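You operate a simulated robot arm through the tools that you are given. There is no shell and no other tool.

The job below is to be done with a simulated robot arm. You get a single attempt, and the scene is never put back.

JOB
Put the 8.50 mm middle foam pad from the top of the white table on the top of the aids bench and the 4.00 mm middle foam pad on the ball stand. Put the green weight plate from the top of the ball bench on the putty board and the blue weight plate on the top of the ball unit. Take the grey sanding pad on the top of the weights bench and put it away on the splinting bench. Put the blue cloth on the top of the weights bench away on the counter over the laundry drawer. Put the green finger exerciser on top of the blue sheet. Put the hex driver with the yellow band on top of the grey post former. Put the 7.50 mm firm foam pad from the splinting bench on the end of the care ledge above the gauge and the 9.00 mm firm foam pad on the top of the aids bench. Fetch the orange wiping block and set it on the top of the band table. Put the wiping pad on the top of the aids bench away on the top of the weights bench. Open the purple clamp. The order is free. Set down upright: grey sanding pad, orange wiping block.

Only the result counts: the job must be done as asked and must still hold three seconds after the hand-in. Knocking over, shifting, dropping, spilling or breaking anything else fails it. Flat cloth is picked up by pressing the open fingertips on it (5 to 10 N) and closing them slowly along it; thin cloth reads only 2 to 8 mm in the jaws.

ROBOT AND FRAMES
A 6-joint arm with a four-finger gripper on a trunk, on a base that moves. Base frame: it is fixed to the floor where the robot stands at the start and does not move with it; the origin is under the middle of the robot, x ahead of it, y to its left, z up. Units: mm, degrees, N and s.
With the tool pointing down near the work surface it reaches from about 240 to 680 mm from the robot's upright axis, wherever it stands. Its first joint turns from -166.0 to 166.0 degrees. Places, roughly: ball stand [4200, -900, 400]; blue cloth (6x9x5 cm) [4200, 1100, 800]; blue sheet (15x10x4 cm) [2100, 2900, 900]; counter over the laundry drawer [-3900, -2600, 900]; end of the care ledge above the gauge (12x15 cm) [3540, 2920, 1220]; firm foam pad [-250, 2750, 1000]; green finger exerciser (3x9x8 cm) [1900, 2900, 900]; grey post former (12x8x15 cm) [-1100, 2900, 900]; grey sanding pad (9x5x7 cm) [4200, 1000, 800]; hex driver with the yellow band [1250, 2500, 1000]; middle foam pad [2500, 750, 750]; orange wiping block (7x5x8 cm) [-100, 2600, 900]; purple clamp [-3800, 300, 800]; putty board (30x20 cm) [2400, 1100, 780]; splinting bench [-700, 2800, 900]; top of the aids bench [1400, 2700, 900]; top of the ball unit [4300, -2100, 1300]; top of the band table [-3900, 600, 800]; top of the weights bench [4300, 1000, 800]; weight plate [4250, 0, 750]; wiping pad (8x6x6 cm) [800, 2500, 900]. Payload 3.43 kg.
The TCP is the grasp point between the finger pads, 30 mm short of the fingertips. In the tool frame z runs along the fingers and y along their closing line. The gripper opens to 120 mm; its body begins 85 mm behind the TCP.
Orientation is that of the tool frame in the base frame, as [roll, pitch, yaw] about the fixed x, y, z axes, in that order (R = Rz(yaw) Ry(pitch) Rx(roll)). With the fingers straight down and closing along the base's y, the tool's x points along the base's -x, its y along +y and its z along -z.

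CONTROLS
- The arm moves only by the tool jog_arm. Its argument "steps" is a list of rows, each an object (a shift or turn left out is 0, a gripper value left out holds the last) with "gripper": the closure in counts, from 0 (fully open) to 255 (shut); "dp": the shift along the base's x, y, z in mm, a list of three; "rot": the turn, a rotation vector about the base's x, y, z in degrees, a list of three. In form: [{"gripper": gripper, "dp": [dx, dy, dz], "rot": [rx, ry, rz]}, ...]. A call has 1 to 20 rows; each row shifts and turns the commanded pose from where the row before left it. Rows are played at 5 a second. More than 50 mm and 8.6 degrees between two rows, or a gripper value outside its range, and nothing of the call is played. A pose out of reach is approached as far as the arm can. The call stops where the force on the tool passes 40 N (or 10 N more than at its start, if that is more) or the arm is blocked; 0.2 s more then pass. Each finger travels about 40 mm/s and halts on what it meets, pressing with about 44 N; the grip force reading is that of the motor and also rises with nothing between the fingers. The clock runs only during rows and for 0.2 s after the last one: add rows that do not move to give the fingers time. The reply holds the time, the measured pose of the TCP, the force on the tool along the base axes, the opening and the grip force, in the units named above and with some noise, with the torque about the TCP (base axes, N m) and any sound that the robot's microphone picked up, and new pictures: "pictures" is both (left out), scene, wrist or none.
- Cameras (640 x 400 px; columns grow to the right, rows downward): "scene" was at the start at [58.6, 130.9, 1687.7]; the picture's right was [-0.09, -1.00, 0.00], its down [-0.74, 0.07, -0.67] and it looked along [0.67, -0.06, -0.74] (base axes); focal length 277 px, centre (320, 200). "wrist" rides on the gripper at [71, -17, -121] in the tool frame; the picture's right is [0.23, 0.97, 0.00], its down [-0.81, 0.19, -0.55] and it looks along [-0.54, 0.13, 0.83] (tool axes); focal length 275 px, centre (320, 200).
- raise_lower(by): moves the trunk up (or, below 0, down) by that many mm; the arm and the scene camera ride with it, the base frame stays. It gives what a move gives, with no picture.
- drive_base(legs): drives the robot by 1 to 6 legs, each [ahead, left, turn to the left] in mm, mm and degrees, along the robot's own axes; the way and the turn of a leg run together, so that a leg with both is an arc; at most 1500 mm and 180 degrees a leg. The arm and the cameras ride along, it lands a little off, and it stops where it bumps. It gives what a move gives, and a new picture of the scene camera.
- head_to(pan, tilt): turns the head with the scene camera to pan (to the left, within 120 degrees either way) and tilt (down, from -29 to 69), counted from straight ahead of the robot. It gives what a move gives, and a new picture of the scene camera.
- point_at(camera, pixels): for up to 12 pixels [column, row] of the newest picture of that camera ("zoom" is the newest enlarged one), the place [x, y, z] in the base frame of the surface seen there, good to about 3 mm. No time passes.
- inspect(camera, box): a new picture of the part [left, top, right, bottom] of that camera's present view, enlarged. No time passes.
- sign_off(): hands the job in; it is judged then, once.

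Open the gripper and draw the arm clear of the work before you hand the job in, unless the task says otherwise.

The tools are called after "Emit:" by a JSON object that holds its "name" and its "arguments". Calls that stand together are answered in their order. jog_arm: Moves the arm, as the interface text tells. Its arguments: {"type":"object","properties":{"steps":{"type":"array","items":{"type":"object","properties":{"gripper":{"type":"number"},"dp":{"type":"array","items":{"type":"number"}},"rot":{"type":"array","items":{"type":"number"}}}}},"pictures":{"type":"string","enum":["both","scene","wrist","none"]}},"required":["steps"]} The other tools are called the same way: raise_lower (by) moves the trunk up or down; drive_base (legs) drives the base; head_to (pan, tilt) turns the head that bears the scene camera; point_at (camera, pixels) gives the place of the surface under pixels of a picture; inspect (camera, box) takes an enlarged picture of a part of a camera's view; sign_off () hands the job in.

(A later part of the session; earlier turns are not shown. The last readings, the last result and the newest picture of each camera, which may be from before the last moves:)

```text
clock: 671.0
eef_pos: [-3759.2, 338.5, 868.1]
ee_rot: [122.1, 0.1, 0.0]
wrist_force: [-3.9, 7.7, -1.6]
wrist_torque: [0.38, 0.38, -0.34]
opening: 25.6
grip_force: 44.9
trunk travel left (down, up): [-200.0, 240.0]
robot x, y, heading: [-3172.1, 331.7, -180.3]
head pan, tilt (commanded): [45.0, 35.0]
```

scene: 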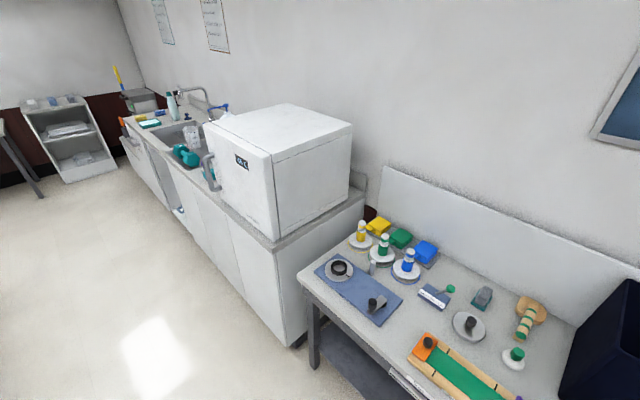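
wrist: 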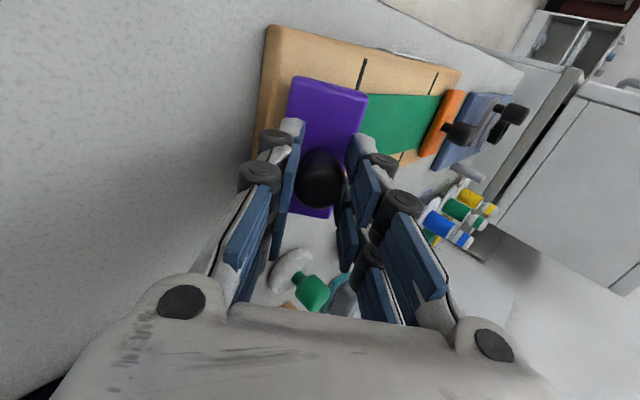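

Forces are low at 58°. I'll continue to about 70°.

Emit:
{"name": "jog_arm", "arguments": {"steps": [{"dp": [0, 4.5, -2.6], "rot": [-6, 0, 0]}, {"dp": [0, 4.0, -3.0], "rot": [-6, 0, 0]}, {}], "pictures": "wrist"}}

```text
clock: 671.6
eef_pos: [-3757.1, 342.5, 866.4]
ee_rot: [113.8, 1.0, -1.0]
wrist_force: [-9.3, 1.3, -11.3]
wrist_torque: [0.41, 0.61, -1.09]
opening: 26.0
grip_force: 44.9
out of reach, approached as far as the arm can: row 2
trunk travel left (down, up): [-200.0, 240.0]
robot x, y, heading: [-3168.9, 332.2, -180.1]
head pan, tilt (commanded): [45.0, 35.0]
stopped in row 2: the force on the tool passed its limit at 47 N (the readings are from after the stop); the commanded pose is now the measured one
```

wrist: 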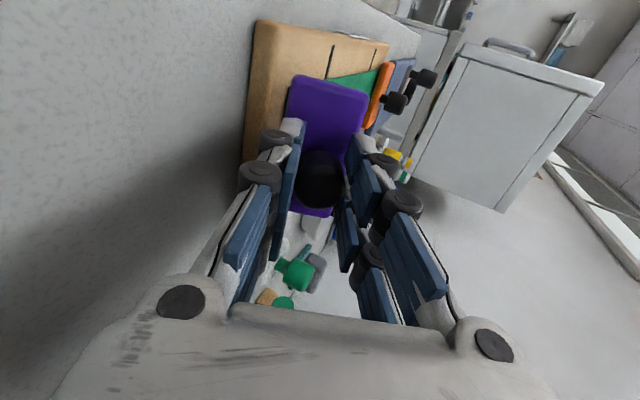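

The arm hit a joint limit at about 66° of opening. I'll release the knob and see whether the clamp stays open by itself.

Emit:
{"name": "jog_arm", "arguments": {"steps": [{"gripper": 195}, {"gripper": 180}, {}, {"gripper": 150}, {}, {}], "pictures": "wrist"}}

```text
clock: 673.0
eef_pos: [-3755.6, 344.3, 866.3]
ee_rot: [113.4, 1.0, -0.8]
wrist_force: [-0.9, 0.3, 0.1]
wrist_torque: [-0.02, -0.01, -0.01]
opening: 49.6
grip_force: 0.1
trunk travel left (down, up): [-200.0, 240.0]
robot x, y, heading: [-3170.4, 331.6, -179.8]
head pan, tilt (commanded): [45.0, 35.0]
```

wrist: 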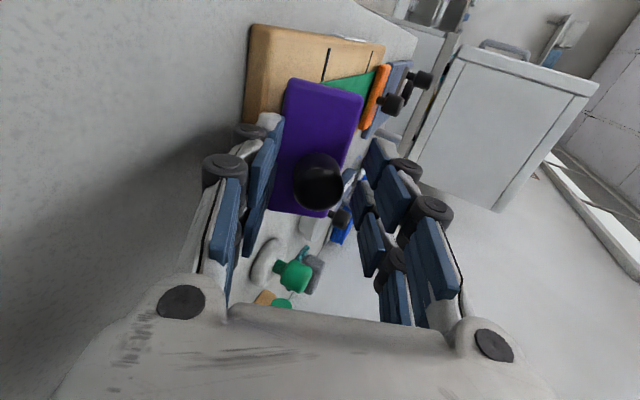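

The bar stays open by friction. I'll withdraw along the fingers' direction, rise, and bring the tool upright to see how far it's open.

Emit:
{"name": "jog_arm", "arguments": {"steps": [{"gripper": 120}, {"dp": [0, 20, 9]}, {"dp": [0, 30, 14]}, {"dp": [0, 30, 20]}, {"dp": [0, 0, 45]}, {"dp": [0, 0, 45]}, {"dp": [0, 0, 45]}, {"rot": [8.3, 0, 0]}, {"rot": [8.3, 0, 0]}, {"rot": [8.3, 0, 0]}, {"rot": [8.3, 0, 0]}, {"rot": [8.3, 0, 0]}, {"rot": [8.3, 0, 0]}, {"rot": [8.3, 0, 0]}, {"rot": [8.3, 0, 0]}, {}], "pictures": "wrist"}}

```text
clock: 676.4
eef_pos: [-3867.9, 474.6, 989.5]
ee_rot: [179.9, 1.0, 0.6]
wrist_force: [-0.3, -0.5, 0.6]
wrist_torque: [0.02, -0.01, -0.02]
opening: 63.4
grip_force: 0.0
out of reach, approached as far as the arm can: row 3, 5, 6, 7, 8, 9, 10, 11, 12, 13, 14, 15
trunk travel left (down, up): [-200.0, 240.0]
robot x, y, heading: [-3168.3, 330.4, -179.9]
head pan, tilt (commanded): [45.0, 35.0]
```

wrist: 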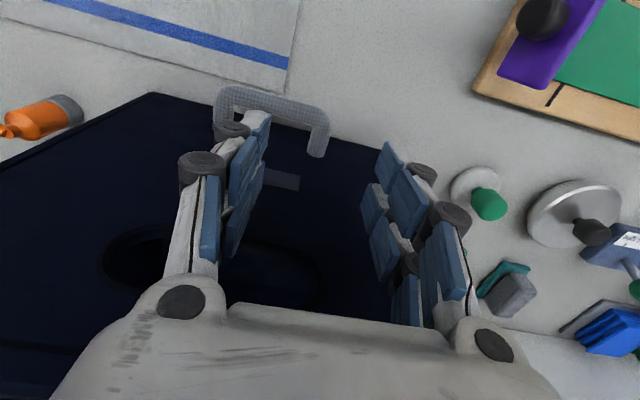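

The arm lagged behind because of joint limits and is now in front of the bin, with no contact force. I'll give it a still row to see whether it converges on the commanded pose.

Emit:
{"name": "jog_arm", "arguments": {"steps": [{}, {}], "pictures": "both"}}

```text
clock: 677.0
eef_pos: [-3868.1, 473.5, 990.3]
ee_rot: [179.9, 1.1, 0.5]
wrist_force: [0.1, -0.1, 0.6]
wrist_torque: [0.01, 0.01, 0.03]
opening: 63.7
grip_force: 0.1
trunk travel left (down, up): [-200.0, 240.0]
robot x, y, heading: [-3171.2, 333.5, -179.9]
head pan, tilt (commanded): [45.0, 35.0]
```

scene: 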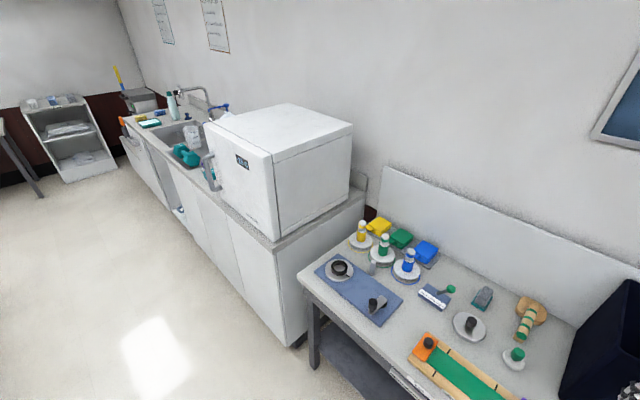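
wrist: 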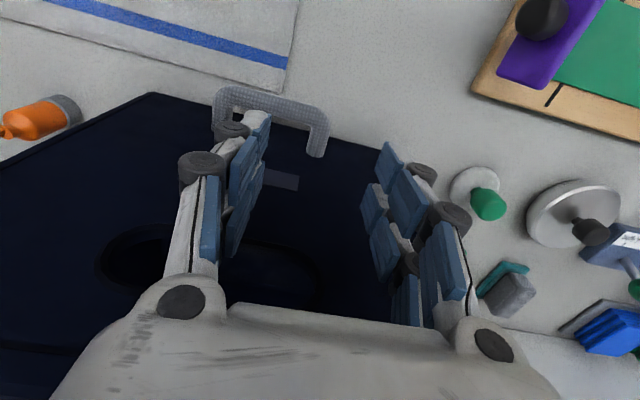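

The arm is upright and still. I'll test with a small 10 mm move toward the robot (+x, away from the bin).

Emit:
{"name": "jog_arm", "arguments": {"steps": [{"dp": [10, 0, 3]}, {}], "pictures": "none"}}

```text
clock: 677.6
eef_pos: [-3868.5, 475.9, 991.9]
ee_rot: [179.9, 1.0, 0.6]
wrist_force: [0.8, -0.2, -0.2]
wrist_torque: [0.01, 0.01, 0.02]
opening: 63.5
grip_force: 0.1
out of reach, approached as far as the arm can: row 1
trunk travel left (down, up): [-200.0, 240.0]
robot x, y, heading: [-3169.2, 331.1, -180.0]
head pan, tilt (commanded): [45.0, 35.0]
```

The move wasn't executed; the arm is stuck against a joint limit relative to its commanded pose. I'll try turning the commanded yaw a little to free it, watching the pose.

Emit:
{"name": "jog_arm", "arguments": {"steps": [{"rot": [0, 0, -8]}, {}], "pictures": "none"}}

```text
clock: 678.2
eef_pos: [-3869.0, 476.7, 993.3]
ee_rot: [179.9, 1.0, -7.5]
wrist_force: [0.2, 0.3, 0.7]
wrist_torque: [0.01, 0.01, 0.0]
opening: 63.3
grip_force: 0.1
trunk travel left (down, up): [-200.0, 240.0]
robot x, y, heading: [-3170.9, 328.0, -180.2]
head pan, tilt (commanded): [45.0, 35.0]
```

That row wasn't flagged. I'll try a small +x move again.

Emit:
{"name": "jog_arm", "arguments": {"steps": [{"dp": [10, 0, 0]}, {}], "pictures": "none"}}

```text
clock: 678.8
eef_pos: [-3868.9, 476.3, 992.5]
ee_rot: [180.0, 0.9, -7.4]
wrist_force: [-0.1, -0.2, -0.5]
wrist_torque: [0.0, 0.01, 0.02]
opening: 63.4
grip_force: 0.1
out of reach, approached as far as the arm can: row 1
trunk travel left (down, up): [-200.0, 240.0]
robot x, y, heading: [-3169.1, 337.0, -180.0]
head pan, tilt (commanded): [45.0, 35.0]
```

A pure inward move fails, probably because the arm is fully stretched. I'll try a combined step: sideways away from the bin (toward -y) and inward.

Emit:
{"name": "jog_arm", "arguments": {"steps": [{"dp": [30, -25, 20]}, {}], "pictures": "none"}}

```text
clock: 679.4
eef_pos: [-3871.0, 463.1, 1006.3]
ee_rot: [179.9, 0.9, -7.4]
wrist_force: [0.6, -0.4, 0.1]
wrist_torque: [-0.04, -0.03, 0.0]
opening: 63.6
grip_force: 0.1
out of reach, approached as far as the arm can: row 1
trunk travel left (down, up): [-200.0, 240.0]
robot x, y, heading: [-3172.6, 332.4, -180.2]
head pan, tilt (commanded): [45.0, 35.0]
```

The arm is stretched out to its limit. I'll first drive the base back 300 mm so the gripper leaves the bin, then fold the arm in free space.

Emit:
{"name": "drive_base", "arguments": {"legs": [[-300, 0, 0]]}}

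Emit:
{"name": "jog_arm", "arguments": {"steps": [{"dp": [0, 0, 40]}, {"dp": [0, 0, 40]}, {"dp": [0, 0, 40]}, {}], "pictures": "both"}}

```text
clock: 681.4
eef_pos: [-3572.1, 463.4, 1006.6]
ee_rot: [179.9, 1.0, -7.4]
wrist_force: [0.2, -0.1, -0.5]
wrist_torque: [-0.01, 0.04, 0.03]
opening: 63.3
grip_force: 0.0
trunk travel left (down, up): [-200.0, 240.0]
robot x, y, heading: [-2871.6, 331.5, -180.0]
head pan, tilt (commanded): [45.0, 35.0]
```

scene: 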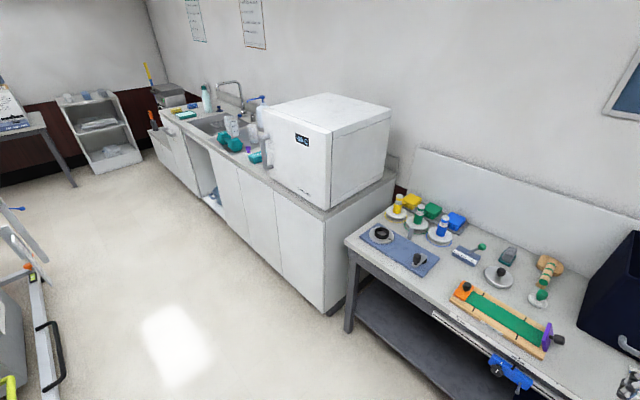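

```text
clock: 682.4
eef_pos: [-3570.2, 461.8, 1125.1]
ee_rot: [179.9, 0.9, -7.4]
wrist_force: [0.0, 0.2, 0.4]
wrist_torque: [-0.01, 0.03, 0.02]
opening: 63.8
grip_force: 0.1
trunk travel left (down, up): [-200.0, 240.0]
robot x, y, heading: [-2871.3, 331.6, -179.7]
head pan, tilt (commanded): [45.0, 35.0]
```

scene: 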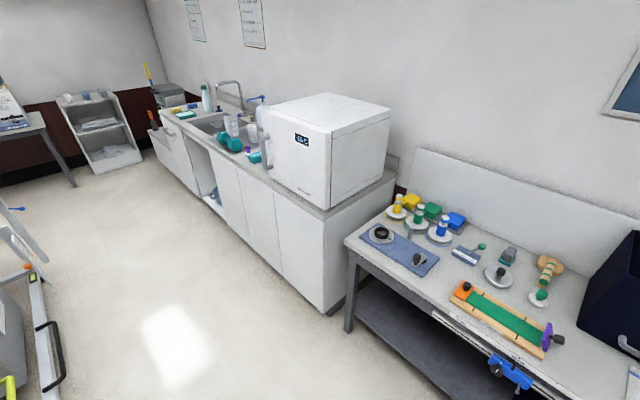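
wrist: 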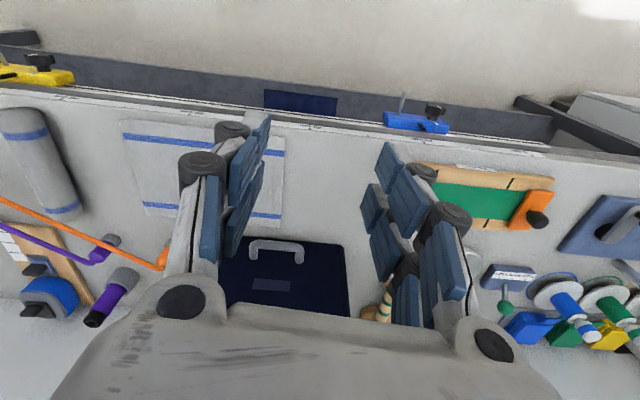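

In the scene view the purple bar stands upright with its knob pointing outward at [557,340]. I'll zoom in on it and also test an inward arm move.

Emit:
{"name": "inspect", "arguments": {"camera": "scene", "box": [440, 260, 600, 380]}}

Emit:
{"name": "jog_arm", "arguments": {"steps": [{"dp": [40, 0, 0]}, {}], "pictures": "none"}}

```text
3.33 times, centred on (520, 320) of scene
```

zoom: 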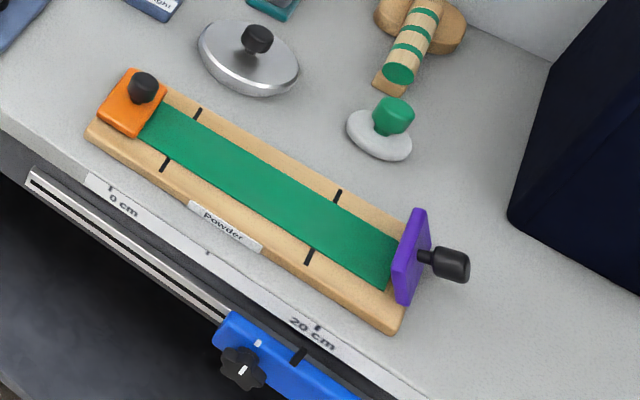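

```text
clock: 683.0
eef_pos: [-3567.6, 464.5, 1127.0]
ee_rot: [179.8, 0.8, -7.4]
wrist_force: [0.7, -0.8, -0.5]
wrist_torque: [-0.03, -0.02, 0.02]
opening: 63.6
grip_force: 0.0
out of reach, approached as far as the arm can: row 1
trunk travel left (down, up): [-200.0, 240.0]
robot x, y, heading: [-2872.8, 331.0, -179.9]
head pan, tilt (commanded): [45.0, 35.0]
```

The clamp is clearly open, its bar standing upright. Now I need to free the arm, so I'll look at its posture with the head.

Emit:
{"name": "head_to", "arguments": {"pan": -10, "tilt": 35}}

```text
clock: 684.2
eef_pos: [-3566.9, 463.1, 1126.0]
ee_rot: [179.9, 0.8, -7.4]
wrist_force: [1.0, -0.6, 0.2]
wrist_torque: [0.0, -0.01, -0.04]
opening: 63.8
grip_force: 0.2
trunk travel left (down, up): [-200.0, 240.0]
robot x, y, heading: [-2868.3, 326.5, -179.5]
head pan, tilt (commanded): [-10.0, 35.0]
```

scene: 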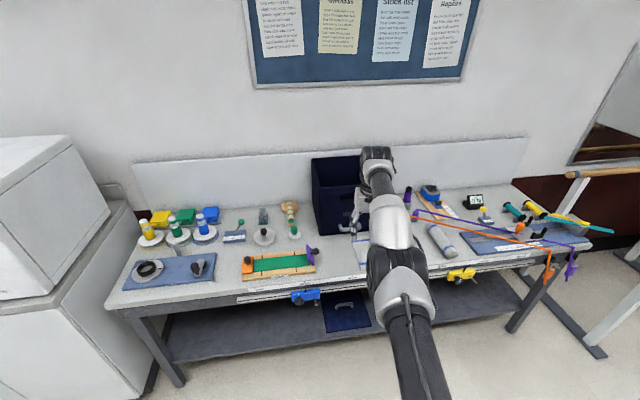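

The arm is fully stretched straight. Raising didn't bend it, so I'll try lowering with an inward component; the space below is clear in front of the table edge.

Emit:
{"name": "drive_base", "arguments": {"legs": [[-250, 0, 0]]}}

Emit:
{"name": "jog_arm", "arguments": {"steps": [{"dp": [20, 0, -40]}, {"dp": [20, 0, -40]}, {}], "pictures": "none"}}

```text
clock: 686.1
eef_pos: [-3318.5, 465.9, 1126.9]
ee_rot: [179.9, 0.8, -7.7]
wrist_force: [0.9, -0.7, 0.9]
wrist_torque: [0.01, 0.01, 0.0]
opening: 63.5
grip_force: 0.1
trunk travel left (down, up): [-200.0, 240.0]
robot x, y, heading: [-2623.8, 329.8, 179.9]
head pan, tilt (commanded): [-10.0, 35.0]
```

scene: 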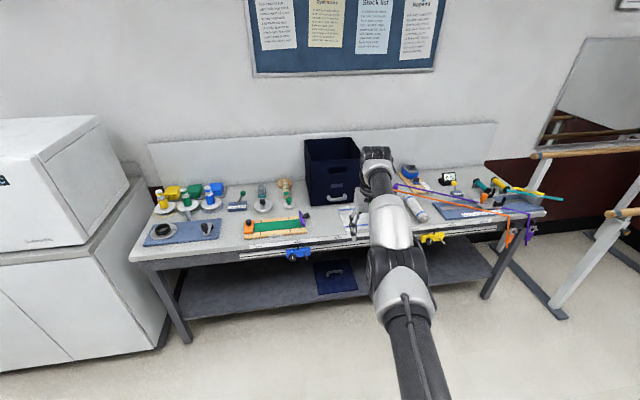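

```text
clock: 686.9
eef_pos: [-3322.0, 475.1, 1048.9]
ee_rot: [179.8, 0.8, -7.6]
wrist_force: [0.2, -0.6, -0.3]
wrist_torque: [0.04, 0.02, 0.0]
opening: 63.4
grip_force: 0.1
out of reach, approached as far as the arm can: row 1, 2
trunk travel left (down, up): [-200.0, 240.0]
robot x, y, heading: [-2625.5, 329.7, 179.9]
head pan, tilt (commanded): [-10.0, 35.0]
```

I'll lower straight down in free space in front of the table to let the elbow bend, and then test inward motion.

Emit:
{"name": "jog_arm", "arguments": {"steps": [{"dp": [0, 0, -45]}, {"dp": [0, 0, -45]}, {"dp": [0, 0, -45]}, {}], "pictures": "none"}}

Emit:
{"name": "jog_arm", "arguments": {"steps": [{"dp": [40, 0, 0]}, {}], "pictures": "none"}}

```text
clock: 687.9
eef_pos: [-3312.7, 472.2, 914.3]
ee_rot: [179.8, 0.8, -7.7]
wrist_force: [0.0, -0.1, -0.7]
wrist_torque: [0.0, -0.02, 0.0]
opening: 63.5
grip_force: 0.1
out of reach, approached as far as the arm can: row 2, 3
trunk travel left (down, up): [-200.0, 240.0]
robot x, y, heading: [-2623.2, 330.7, 180.2]
head pan, tilt (commanded): [-10.0, 35.0]
```

```text
clock: 688.5
eef_pos: [-3271.7, 472.4, 914.3]
ee_rot: [179.9, 0.9, -7.7]
wrist_force: [0.5, -0.3, 0.0]
wrist_torque: [0.0, -0.03, 0.0]
opening: 63.3
grip_force: 0.0
trunk travel left (down, up): [-200.0, 240.0]
robot x, y, heading: [-2624.2, 330.6, 180.0]
head pan, tilt (commanded): [-10.0, 35.0]
```

The arm is free again. I'll fold it to the normal carrying pose.

Emit:
{"name": "jog_arm", "arguments": {"steps": [{"dp": [40, -20, 15]}, {"dp": [40, -20, 15]}, {"dp": [40, -20, 15]}, {"dp": [40, -20, 15]}, {"dp": [40, -20, 15]}, {"dp": [30, -20, 25], "rot": [0, 0, 7.7]}, {"dp": [0, 0, 30]}, {"dp": [0, 0, 30]}, {}], "pictures": "both"}}

```text
clock: 690.5
eef_pos: [-3041.4, 352.3, 1074.9]
ee_rot: [179.9, 0.6, 0.0]
wrist_force: [0.1, -0.3, 0.1]
wrist_torque: [-0.03, 0.03, 0.04]
opening: 63.2
grip_force: 0.1
trunk travel left (down, up): [-200.0, 240.0]
robot x, y, heading: [-2627.4, 334.3, 179.9]
head pan, tilt (commanded): [-10.0, 35.0]
```

scene: 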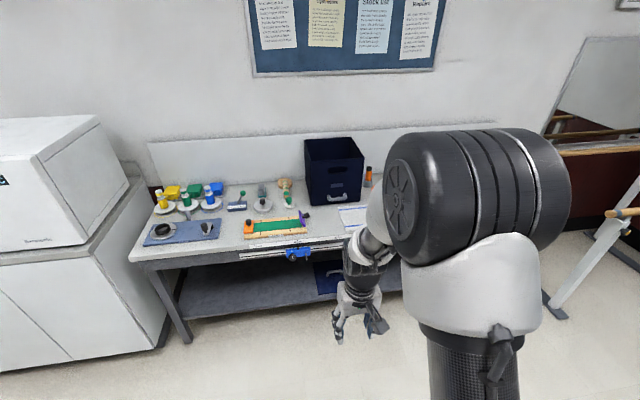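
wrist: 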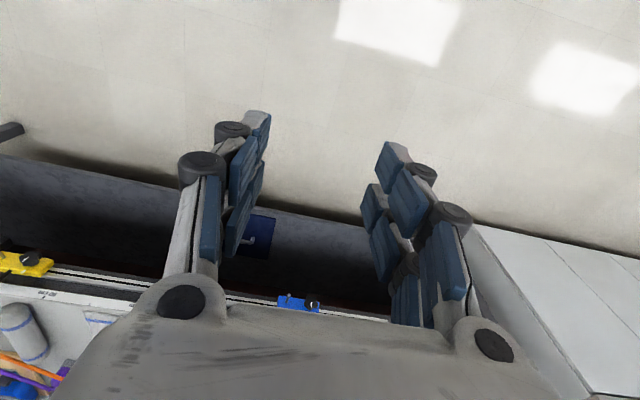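

The arm is back to normal. I'll check the clamp and the bin from here.

Emit:
{"name": "inspect", "arguments": {"camera": "scene", "box": [230, 120, 390, 260]}}

Emit:
{"name": "point_at", "arguments": {"camera": "scene", "pixels": [[312, 200], [330, 200], [362, 195], [304, 212], [300, 216], [350, 212], [306, 145], [363, 150]]}}

```text
2.86 times, centred on (310, 190) of scene
```

zoom: 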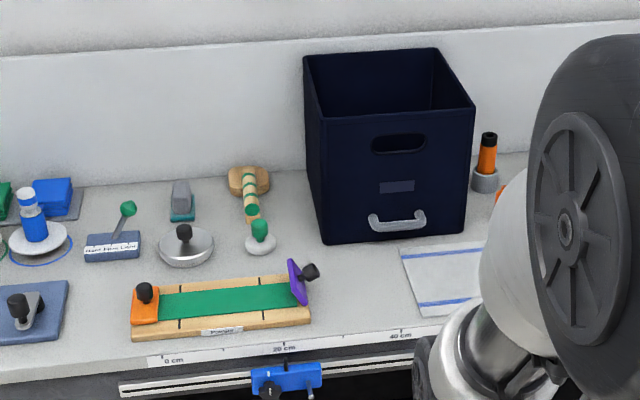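

```text
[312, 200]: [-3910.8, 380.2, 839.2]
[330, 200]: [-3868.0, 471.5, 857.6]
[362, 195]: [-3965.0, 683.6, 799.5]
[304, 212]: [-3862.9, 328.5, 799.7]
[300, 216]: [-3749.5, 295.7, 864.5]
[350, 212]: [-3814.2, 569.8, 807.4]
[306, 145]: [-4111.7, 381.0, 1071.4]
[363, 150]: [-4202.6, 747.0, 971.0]
```

The bin hasn't moved. The clamp's bar stands at about 60–65°, so I'll push it further open with the closed fingertips from the band side. First I drive back in.

Emit:
{"name": "drive_base", "arguments": {"legs": [[540, 0, 0]]}}

Emit:
{"name": "jog_arm", "arguments": {"steps": [{"gripper": 255, "dp": [-40, -25, 0]}, {"dp": [-40, -25, 0]}, {"dp": [-40, -25, 0]}, {"dp": [-40, -25, 0]}, {"dp": [-20, -10, -40]}, {}, {}], "pictures": "wrist"}}

```text
clock: 693.6
eef_pos: [-3577.8, 350.9, 1074.7]
ee_rot: [179.9, 0.7, 0.2]
wrist_force: [-0.3, 0.0, 0.4]
wrist_torque: [0.0, -0.04, 0.05]
opening: 63.4
grip_force: 0.0
trunk travel left (down, up): [-200.0, 240.0]
robot x, y, heading: [-3160.2, 337.2, -179.9]
head pan, tilt (commanded): [-10.0, 35.0]
```

scene: 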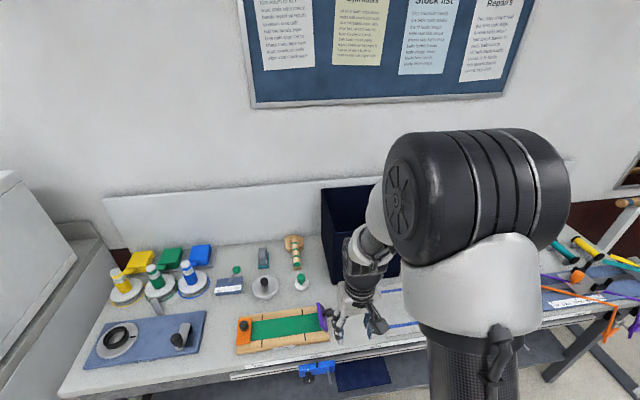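

```text
clock: 695.2
eef_pos: [-3756.6, 241.6, 1034.8]
ee_rot: [-180.0, 0.8, 0.3]
wrist_force: [0.3, -0.4, 0.2]
wrist_torque: [-0.01, 0.01, 0.0]
opening: 0.0
grip_force: 33.6
trunk travel left (down, up): [-200.0, 240.0]
robot x, y, heading: [-3162.1, 329.0, -179.8]
head pan, tilt (commanded): [-10.0, 35.0]
```

wrist: 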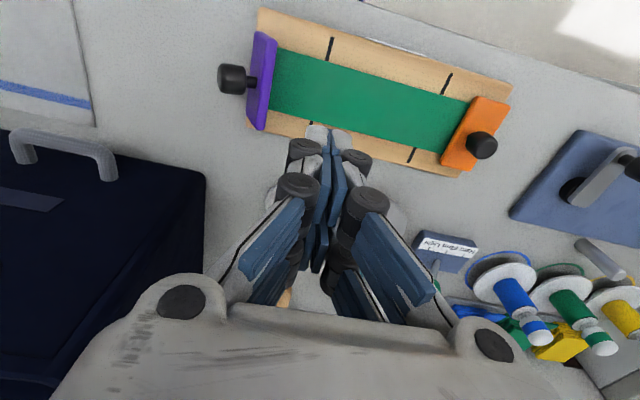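

I'll measure the bar's upper edge and knob from this view.

Emit:
{"name": "inspect", "arguments": {"camera": "wrist", "box": [200, 20, 300, 140]}}

Emit:
{"name": "point_at", "arguments": {"camera": "wrist", "pixels": [[268, 60], [262, 110], [252, 100], [272, 45], [225, 78], [240, 80], [258, 35], [265, 127]]}}

```text
3.33 times, centred on (250, 80) of wrist
```

zoom: 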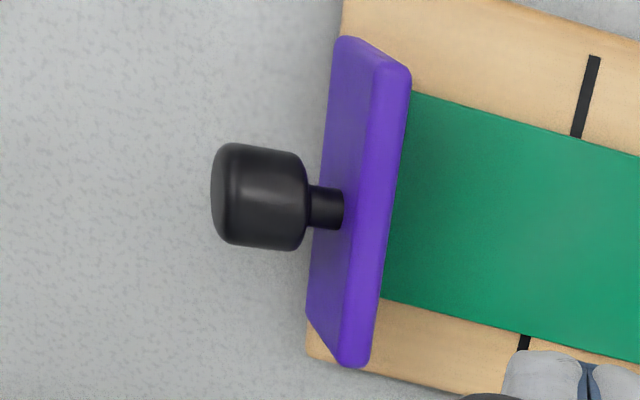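

```text
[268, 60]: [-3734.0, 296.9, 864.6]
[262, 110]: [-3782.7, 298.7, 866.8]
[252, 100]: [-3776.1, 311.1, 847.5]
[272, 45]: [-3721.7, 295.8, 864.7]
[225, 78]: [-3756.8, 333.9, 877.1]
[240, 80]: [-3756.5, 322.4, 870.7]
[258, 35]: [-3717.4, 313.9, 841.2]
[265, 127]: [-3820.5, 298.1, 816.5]
```

The bar is at about 57°. I'll lower the closed fingers on the band side to z≈878 (tips about 30 mm above the band) and then push outward.

Emit:
{"name": "jog_arm", "arguments": {"steps": [{"dp": [-4, 0, -45]}, {"dp": [0, 0, -45]}, {"dp": [0, 0, -45]}, {"dp": [0, 0, -22]}, {}], "pictures": "wrist"}}

```text
clock: 696.4
eef_pos: [-3761.4, 242.1, 877.8]
ee_rot: [180.0, 0.7, 0.3]
wrist_force: [-0.3, -0.1, 0.5]
wrist_torque: [0.0, -0.01, -0.01]
opening: 0.0
grip_force: 33.0
trunk travel left (down, up): [-200.0, 240.0]
robot x, y, heading: [-3160.8, 327.0, -179.7]
head pan, tilt (commanded): [-10.0, 35.0]
```

wrist: 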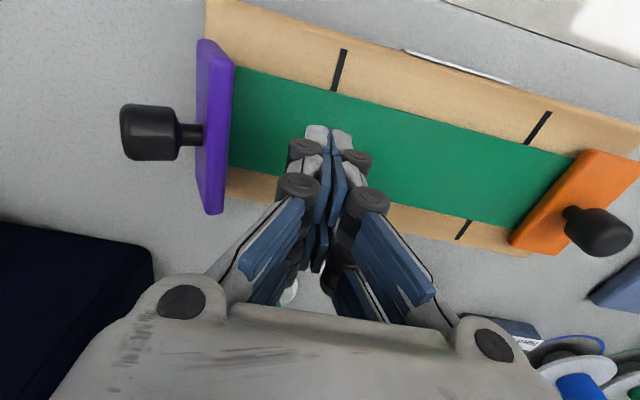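

The fingers stand beside the bar above the band. I'll push outward (+y) in small steps while reading the force.

Emit:
{"name": "jog_arm", "arguments": {"steps": [{"dp": [0, 15, 0]}, {"dp": [0, 8, 0]}, {"dp": [0, 6, 0]}, {}], "pictures": "wrist"}}

```text
clock: 697.4
eef_pos: [-3761.7, 269.4, 876.8]
ee_rot: [179.9, 0.9, 0.4]
wrist_force: [-0.1, -0.3, 0.3]
wrist_torque: [-0.02, 0.05, -0.03]
opening: 0.0
grip_force: 33.5
trunk travel left (down, up): [-200.0, 240.0]
robot x, y, heading: [-3163.2, 329.3, -179.9]
head pan, tilt (commanded): [-10.0, 35.0]
```

wrist: 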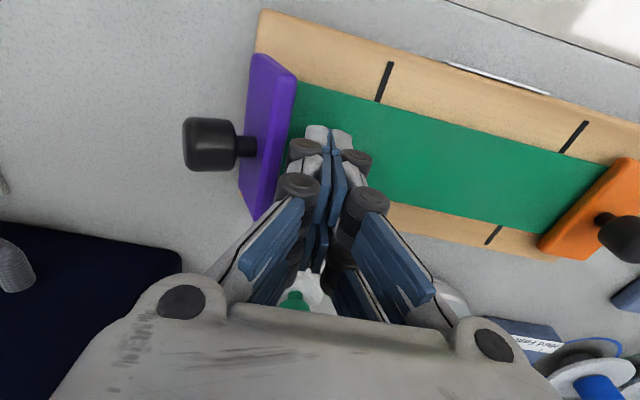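

Not touching yet. I'll keep pushing in small steps.

Emit:
{"name": "jog_arm", "arguments": {"steps": [{"dp": [0, 6, 0]}, {"dp": [0, 6, 0]}, {"dp": [0, 6, 0]}, {}], "pictures": "none"}}

Emit:
{"name": "jog_arm", "arguments": {"steps": [{"dp": [0, 6, 0]}, {"dp": [0, 6, 0]}, {}], "pictures": "wrist"}}

```text
clock: 698.4
eef_pos: [-3764.2, 284.6, 880.1]
ee_rot: [179.7, 1.1, 0.4]
wrist_force: [1.3, -8.3, 4.5]
wrist_torque: [-0.02, -0.1, -0.11]
opening: 0.1
grip_force: 33.2
trunk travel left (down, up): [-200.0, 240.0]
robot x, y, heading: [-3161.5, 328.1, -179.6]
head pan, tilt (commanded): [-10.0, 35.0]
stopped in row 4: the force on the tool passed its limit at 41 N (the readings are from after the stop); the commanded pose is now the measured one
```

```text
clock: 699.0
eef_pos: [-3765.2, 284.1, 880.6]
ee_rot: [179.4, 1.2, 0.6]
wrist_force: [1.3, -15.9, -2.1]
wrist_torque: [-0.26, 0.04, -0.23]
opening: 0.0
grip_force: 33.5
trunk travel left (down, up): [-200.0, 240.0]
robot x, y, heading: [-3159.4, 332.1, -179.6]
head pan, tilt (commanded): [-10.0, 35.0]
stopped in row 2: the force on the tool passed its limit at 44 N (the readings are from after the stop); the commanded pose is now the measured one
```

wrist: 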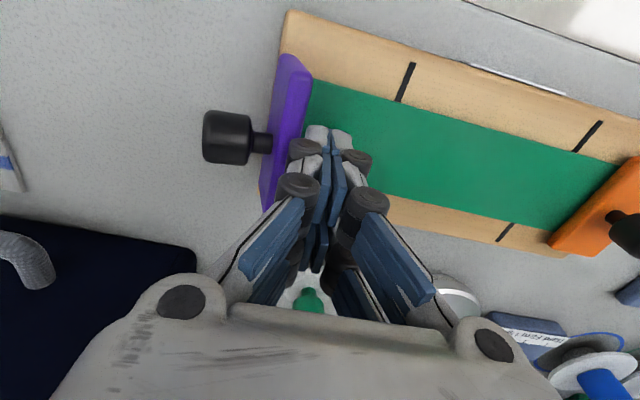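

The push met a firm stop (over 40 N with no further motion), so the clamp is at its end of travel. I'll back off and measure the bar once more.

Emit:
{"name": "jog_arm", "arguments": {"steps": [{"dp": [0, -20, 0]}, {"dp": [0, -20, 20]}, {"dp": [0, 0, 45]}, {"dp": [0, 0, 45]}, {"dp": [0, 0, 45]}, {}], "pictures": "wrist"}}

Emit:
{"name": "inspect", "arguments": {"camera": "wrist", "box": [200, 20, 320, 150]}}

```text
clock: 700.4
eef_pos: [-3766.7, 247.4, 1036.5]
ee_rot: [179.6, 1.1, 0.5]
wrist_force: [0.3, 0.3, 0.0]
wrist_torque: [0.05, -0.01, 0.02]
opening: 0.0
grip_force: 33.5
trunk travel left (down, up): [-200.0, 240.0]
robot x, y, heading: [-3160.4, 330.7, -179.5]
head pan, tilt (commanded): [-10.0, 35.0]
```

wrist: 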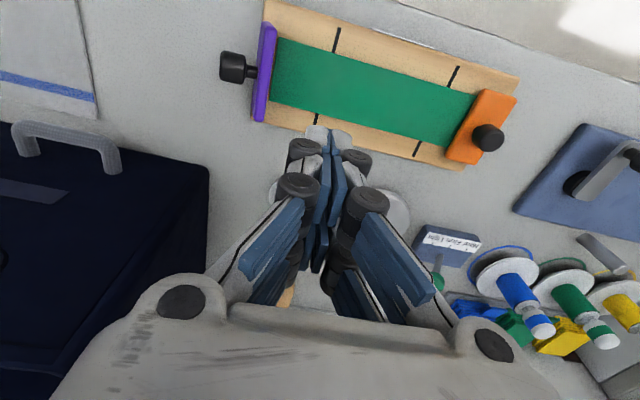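

```text
3.08 times, centred on (260, 85) of wrist
```

zoom: 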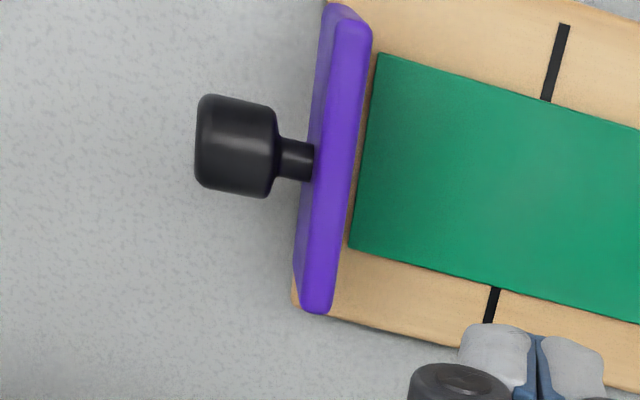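

Emit:
{"name": "point_at", "arguments": {"camera": "wrist", "pixels": [[267, 60], [262, 110], [260, 50], [256, 105], [225, 68], [245, 70]]}}

```text
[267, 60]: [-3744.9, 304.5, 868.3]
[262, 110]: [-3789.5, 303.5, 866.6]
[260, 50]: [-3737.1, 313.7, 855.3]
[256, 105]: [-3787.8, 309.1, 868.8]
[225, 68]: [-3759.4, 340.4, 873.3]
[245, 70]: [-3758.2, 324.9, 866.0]
```

The bar moved from 57° to about 70°, so it isn't at a hard stop yet. I'll push again a bit higher on the bar for better leverage.

Emit:
{"name": "jog_arm", "arguments": {"steps": [{"dp": [4, 0, -48]}, {"dp": [0, 0, -48]}, {"dp": [0, 20, -46]}, {"dp": [0, 12, -5]}, {}], "pictures": "none"}}

Emit:
{"name": "jog_arm", "arguments": {"steps": [{"dp": [0, 4, 0]}, {"dp": [0, 4, 0]}, {"dp": [0, 4, 0]}, {}], "pictures": "none"}}

```text
refused: row 3 steps farther than a row can; nothing moved
```

```text
clock: 701.4
eef_pos: [-3765.0, 259.5, 1036.2]
ee_rot: [179.6, 1.2, 0.5]
wrist_force: [0.0, -0.2, -0.1]
wrist_torque: [-0.03, 0.0, 0.02]
opening: 0.1
grip_force: 33.5
trunk travel left (down, up): [-200.0, 240.0]
robot x, y, heading: [-3155.3, 328.7, -179.7]
head pan, tilt (commanded): [-10.0, 35.0]
```

The first call was refused, and the second only shifted 12 mm sideways up high. I'll descend here to z≈888 and push in small steps.

Emit:
{"name": "jog_arm", "arguments": {"steps": [{"dp": [4, 0, -48]}, {"dp": [0, 0, -48]}, {"dp": [0, 0, -48]}, {"dp": [0, 0, -4]}, {"dp": [0, 10, 0]}, {}], "pictures": "none"}}

Emit:
{"name": "jog_arm", "arguments": {"steps": [{"dp": [0, 4, 0]}, {"dp": [0, 4, 0]}, {"dp": [0, 4, 0]}, {"dp": [0, 4, 0]}, {}], "pictures": "wrist"}}

```text
clock: 702.8
eef_pos: [-3761.7, 269.9, 888.5]
ee_rot: [179.6, 1.2, 0.5]
wrist_force: [0.0, -1.2, -0.2]
wrist_torque: [0.01, 0.02, 0.03]
opening: 0.0
grip_force: 33.6
trunk travel left (down, up): [-200.0, 240.0]
robot x, y, heading: [-3160.9, 328.8, -179.6]
head pan, tilt (commanded): [-10.0, 35.0]
```

```text
clock: 704.0
eef_pos: [-3760.6, 286.9, 888.9]
ee_rot: [179.6, 1.2, 0.5]
wrist_force: [0.3, -0.1, 0.7]
wrist_torque: [0.0, -0.01, 0.01]
opening: 0.1
grip_force: 32.9
trunk travel left (down, up): [-200.0, 240.0]
robot x, y, heading: [-3160.1, 329.5, -179.7]
head pan, tilt (commanded): [-10.0, 35.0]
```

wrist: 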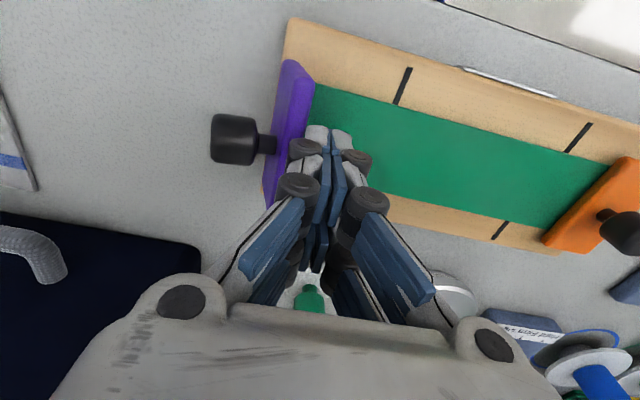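

No contact yet. I'll continue pushing in 3 mm steps.

Emit:
{"name": "jog_arm", "arguments": {"steps": [{"dp": [0, 3, 0]}, {"dp": [0, 3, 0]}, {"dp": [0, 3, 0]}, {}], "pictures": "none"}}

Emit:
{"name": "jog_arm", "arguments": {"steps": [{"dp": [0, 3, 0]}, {"dp": [0, 3, 0]}, {"dp": [0, 3, 0]}, {}], "pictures": "wrist"}}

```text
clock: 705.1
eef_pos: [-3760.7, 287.0, 888.3]
ee_rot: [179.1, 1.2, 0.5]
wrist_force: [0.1, -14.5, -1.9]
wrist_torque: [-0.33, -0.03, -0.33]
opening: 0.0
grip_force: 33.8
trunk travel left (down, up): [-200.0, 240.0]
robot x, y, heading: [-3156.7, 329.7, -179.4]
head pan, tilt (commanded): [-10.0, 35.0]
stopped in row 4: the force on the tool passed its limit at 40 N (the readings are from after the stop); the commanded pose is now the measured one
```

```text
clock: 705.7
eef_pos: [-3760.6, 287.1, 889.8]
ee_rot: [179.0, 1.3, 0.5]
wrist_force: [-0.6, -16.6, -1.4]
wrist_torque: [-0.37, 0.03, -0.37]
opening: 0.0
grip_force: 33.3
trunk travel left (down, up): [-200.0, 240.0]
robot x, y, heading: [-3159.7, 328.3, -179.6]
head pan, tilt (commanded): [-10.0, 35.0]
stopped in row 3: the force on the tool passed its limit at 42 N (the readings are from after the stop); the commanded pose is now the measured one
```

wrist: 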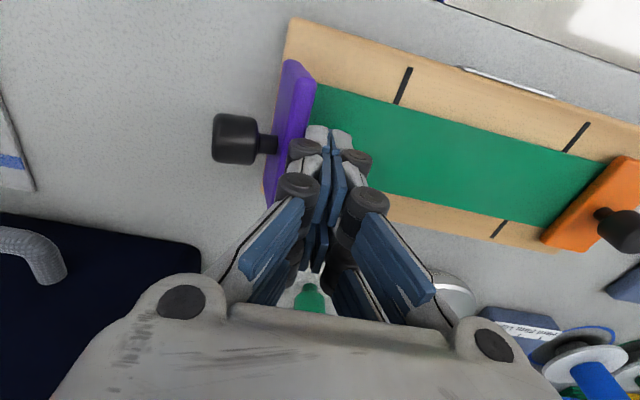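

Now it's firmly at its stop (over 40 N with no motion), so the clamp is fully open at about 70°. I'll back off and retract the arm.

Emit:
{"name": "jog_arm", "arguments": {"steps": [{"dp": [0, -15, 0]}, {"dp": [0, -20, 10]}, {"dp": [0, 0, 45]}, {"dp": [0, 0, 45]}, {"dp": [0, 0, 45]}, {"dp": [0, 0, 30]}, {"dp": [45, 15, 0], "gripper": 120}, {"dp": [45, 15, 0]}, {"dp": [45, 15, 0]}, {"dp": [45, 15, 0]}], "pictures": "wrist"}}

```text
clock: 707.9
eef_pos: [-3580.1, 315.4, 1064.7]
ee_rot: [179.1, 1.4, 0.6]
wrist_force: [-0.5, 1.1, -0.2]
wrist_torque: [0.0, 0.02, 0.0]
opening: 63.8
grip_force: 0.0
trunk travel left (down, up): [-200.0, 240.0]
robot x, y, heading: [-3158.1, 327.3, -179.6]
head pan, tilt (commanded): [-10.0, 35.0]
```

wrist: 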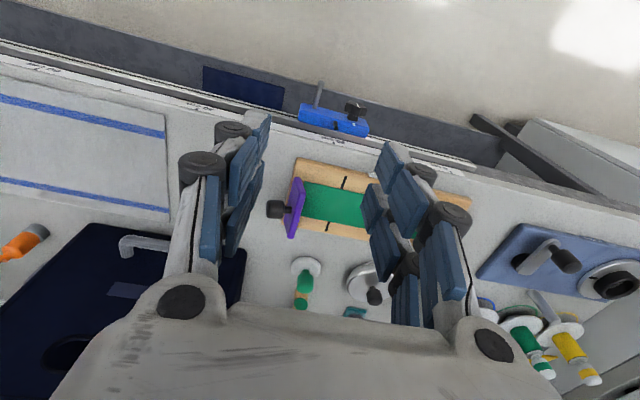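

The clamp is open. I'll level the tool and survey the band table for a free spot for the orange block.

Emit:
{"name": "jog_arm", "arguments": {"steps": [{"rot": [0.9, -1.4, 0]}, {}], "pictures": "none"}}

Emit:
{"name": "drive_base", "arguments": {"legs": [[-220, 0, 0], [0, 0, -60]]}}

Emit:
{"name": "head_to", "arguments": {"pan": 50, "tilt": 40}}

Emit:
{"name": "inspect", "arguments": {"camera": "scene", "box": [160, 140, 560, 340]}}

```text
clock: 708.5
eef_pos: [-3582.0, 315.4, 1064.6]
ee_rot: [-179.9, -0.1, 0.6]
wrist_force: [-1.0, 0.7, 0.0]
wrist_torque: [0.03, 0.0, -0.02]
opening: 63.6
grip_force: 0.1
trunk travel left (down, up): [-200.0, 240.0]
robot x, y, heading: [-3160.1, 326.5, -179.6]
head pan, tilt (commanded): [-10.0, 35.0]
```

```text
clock: 712.9
eef_pos: [-3166.2, 686.9, 1064.3]
ee_rot: [-180.0, -0.1, -59.1]
wrist_force: [0.1, 0.2, 0.6]
wrist_torque: [0.01, -0.02, -0.05]
opening: 63.6
grip_force: 0.1
trunk travel left (down, up): [-200.0, 240.0]
robot x, y, heading: [-2940.3, 331.3, 120.9]
head pan, tilt (commanded): [-10.0, 35.0]
```

scene: 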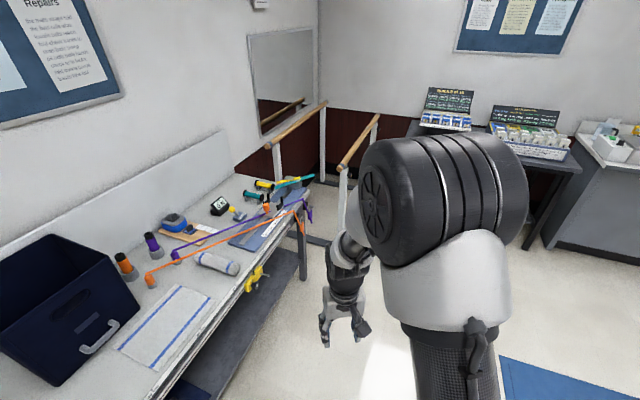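

```text
clock: 714.1
eef_pos: [-3166.4, 687.2, 1063.1]
ee_rot: [-179.9, -0.1, -58.9]
wrist_force: [-0.9, 0.4, -0.2]
wrist_torque: [-0.01, 0.02, 0.01]
opening: 63.5
grip_force: 0.1
trunk travel left (down, up): [-200.0, 240.0]
robot x, y, heading: [-2939.3, 332.2, 120.7]
head pan, tilt (commanded): [50.0, 40.0]
```

scene: 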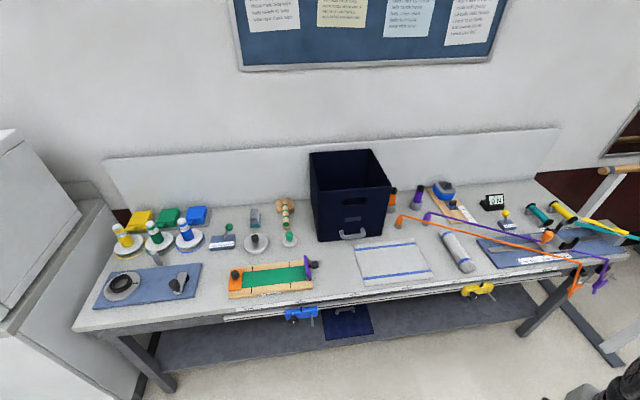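

```text
1.60 times, centred on (360, 240) of scene
```

zoom: 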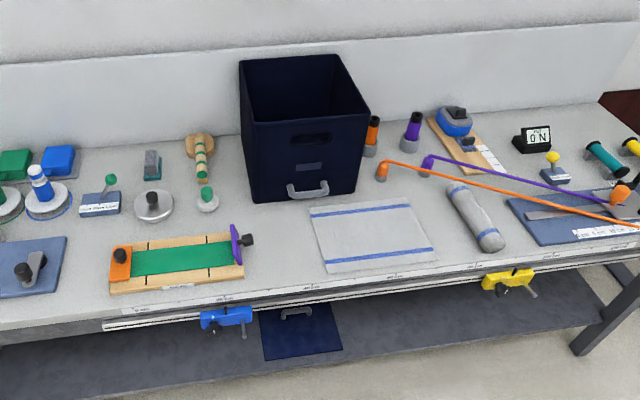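

The gap between the clamp and the white sheet, around [335,262], looks free. I'll measure it.

Emit:
{"name": "point_at", "arguments": {"camera": "scene", "pixels": [[335, 262], [316, 264], [355, 250], [362, 282], [345, 285], [320, 248], [340, 240], [340, 275]]}}

```text
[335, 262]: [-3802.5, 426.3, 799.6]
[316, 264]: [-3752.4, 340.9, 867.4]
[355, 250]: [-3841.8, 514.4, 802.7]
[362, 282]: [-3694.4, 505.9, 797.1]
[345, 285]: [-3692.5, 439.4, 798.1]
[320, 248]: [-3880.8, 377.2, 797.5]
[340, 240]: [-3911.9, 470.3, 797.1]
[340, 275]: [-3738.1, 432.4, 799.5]
```

The gap centre (-3770,428) is free on the band table. Now I'll look toward the splinting bench to plan a route past the parallel bars.

Emit:
{"name": "head_to", "arguments": {"pan": -35, "tilt": 25}}

Emit:
{"name": "head_to", "arguments": {"pan": 20, "tilt": 30}}

Emit:
{"name": "point_at", "arguments": {"camera": "scene", "pixels": [[300, 250], [330, 190], [350, 160], [270, 165], [325, 105], [375, 120], [290, 300], [240, 180]]}}

```text
clock: 715.7
eef_pos: [-3166.7, 687.5, 1064.9]
ee_rot: [-180.0, -0.1, -58.9]
wrist_force: [-0.7, 0.3, 0.4]
wrist_torque: [-0.01, -0.02, -0.01]
opening: 63.5
grip_force: 0.0
trunk travel left (down, up): [-200.0, 240.0]
robot x, y, heading: [-2943.2, 329.1, 120.8]
head pan, tilt (commanded): [-35.0, 25.0]
```

scene: 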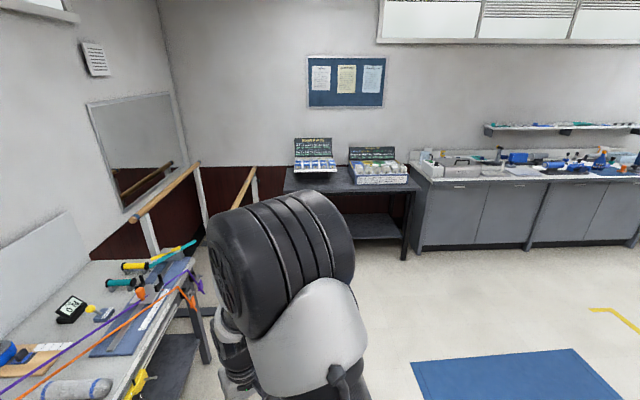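

```text
clock: 717.0
eef_pos: [-3165.1, 688.2, 1063.5]
ee_rot: [180.0, -0.1, -59.1]
wrist_force: [-0.5, -0.5, 0.6]
wrist_torque: [-0.02, 0.01, 0.01]
opening: 63.8
grip_force: 0.0
trunk travel left (down, up): [-200.0, 240.0]
robot x, y, heading: [-2942.2, 328.3, 120.9]
head pan, tilt (commanded): [20.0, 30.0]
```

scene: 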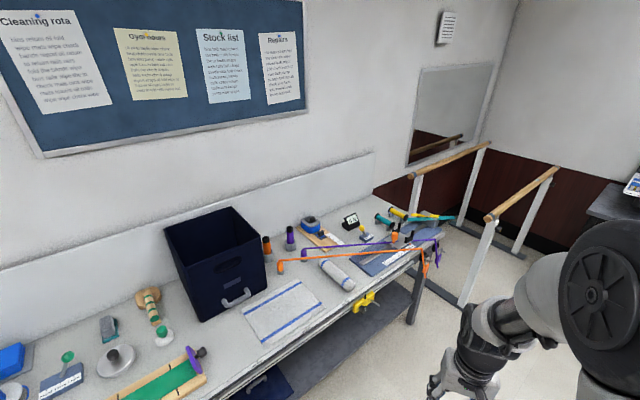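

```text
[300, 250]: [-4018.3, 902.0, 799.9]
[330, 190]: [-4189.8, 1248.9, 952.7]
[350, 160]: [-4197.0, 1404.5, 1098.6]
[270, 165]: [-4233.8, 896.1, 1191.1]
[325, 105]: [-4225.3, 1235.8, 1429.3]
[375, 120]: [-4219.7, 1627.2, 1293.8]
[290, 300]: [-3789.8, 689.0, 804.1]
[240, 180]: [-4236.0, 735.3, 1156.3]
```

I'll measure the parallel bars' nearest post to be safe.

Emit:
{"name": "point_at", "arguments": {"camera": "scene", "pixels": [[465, 297], [488, 222], [555, 172], [525, 254], [487, 145], [440, 280], [452, 290]]}}

```text
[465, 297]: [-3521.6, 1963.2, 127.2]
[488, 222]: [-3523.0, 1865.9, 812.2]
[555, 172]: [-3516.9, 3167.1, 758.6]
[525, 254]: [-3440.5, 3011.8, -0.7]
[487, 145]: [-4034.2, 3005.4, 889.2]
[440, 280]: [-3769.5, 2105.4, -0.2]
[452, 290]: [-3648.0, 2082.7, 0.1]
```

The bars start at x≈-3520, y≥1866, well off my route. I'll drive up and across to the splinting bench for the orange block.

Emit:
{"name": "drive_base", "arguments": {"legs": [[0, 0, -31], [1430, 0, 0], [0, -1500, 0], [0, -1370, 0]]}}

Emit:
{"name": "jog_arm", "arguments": {"steps": [{"dp": [0, 45, 0], "gripper": 60}, {"dp": [0, 45, 0]}, {}], "pictures": "wrist"}}

```text
clock: 739.1
eef_pos: [-78.1, 2217.0, 1063.8]
ee_rot: [-180.0, 0.0, -88.9]
wrist_force: [0.0, 0.0, -0.2]
wrist_torque: [0.0, 0.01, 0.0]
opening: 63.6
grip_force: 0.1
trunk travel left (down, up): [-200.0, 240.0]
robot x, y, heading: [-61.2, 1795.6, 90.8]
head pan, tilt (commanded): [20.0, 30.0]
```

scene: 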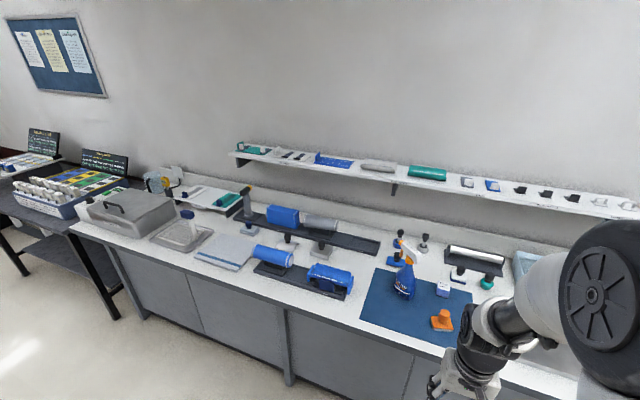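

```text
clock: 739.9
eef_pos: [-77.8, 2307.4, 1063.0]
ee_rot: [179.9, -0.1, -88.9]
wrist_force: [0.8, -1.2, 0.7]
wrist_torque: [-0.01, 0.03, 0.03]
opening: 92.0
grip_force: 0.0
trunk travel left (down, up): [-200.0, 240.0]
robot x, y, heading: [-59.6, 1801.3, 91.2]
head pan, tilt (commanded): [20.0, 30.0]
```

wrist: 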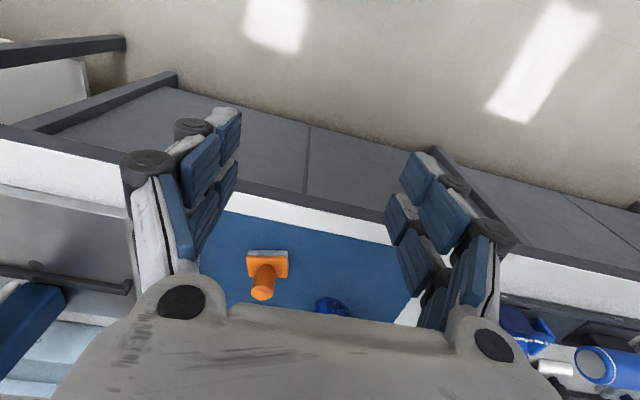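

The orange block is ahead at [265,270]. I'll move closer and hover above it.

Emit:
{"name": "drive_base", "arguments": {"legs": [[170, 0, 0]]}}

Emit:
{"name": "jog_arm", "arguments": {"steps": [{"dp": [2, 40, -15]}, {"dp": [2, 40, -15]}, {"dp": [0, 0, -15]}, {}], "pictures": "wrist"}}

Emit:
{"name": "inspect", "arguments": {"camera": "wrist", "box": [220, 50, 420, 190]}}

```text
clock: 741.4
eef_pos: [-80.7, 2478.5, 1064.0]
ee_rot: [180.0, 0.0, -88.9]
wrist_force: [0.5, 0.0, 0.4]
wrist_torque: [-0.02, -0.04, 0.04]
opening: 91.8
grip_force: 0.1
trunk travel left (down, up): [-200.0, 240.0]
robot x, y, heading: [-64.0, 1963.1, 90.9]
head pan, tilt (commanded): [20.0, 30.0]
```

scene: 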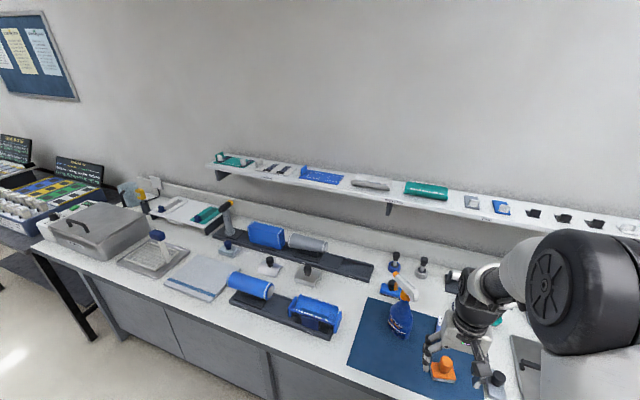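

```text
clock: 742.4
eef_pos: [-77.7, 2557.2, 1019.1]
ee_rot: [-179.9, -0.1, -89.0]
wrist_force: [-1.1, 0.2, 0.0]
wrist_torque: [-0.01, -0.02, -0.02]
opening: 92.1
grip_force: 0.0
trunk travel left (down, up): [-200.0, 240.0]
robot x, y, heading: [-61.1, 1966.5, 90.9]
head pan, tilt (commanded): [20.0, 30.0]
```

wrist: 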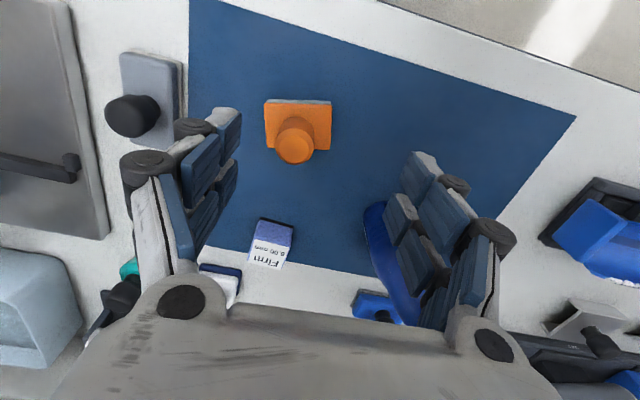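

```text
2.86 times, centred on (320, 120) of wrist
```

zoom: 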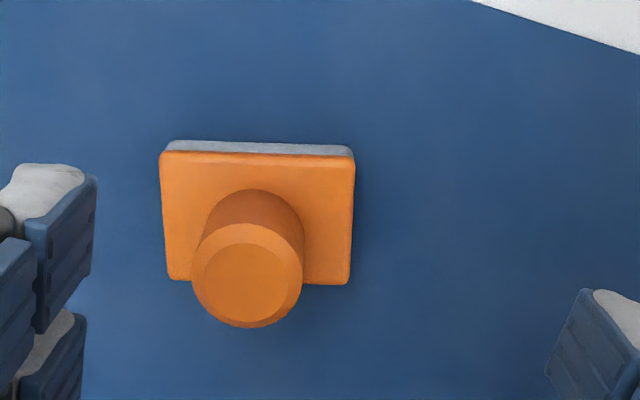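

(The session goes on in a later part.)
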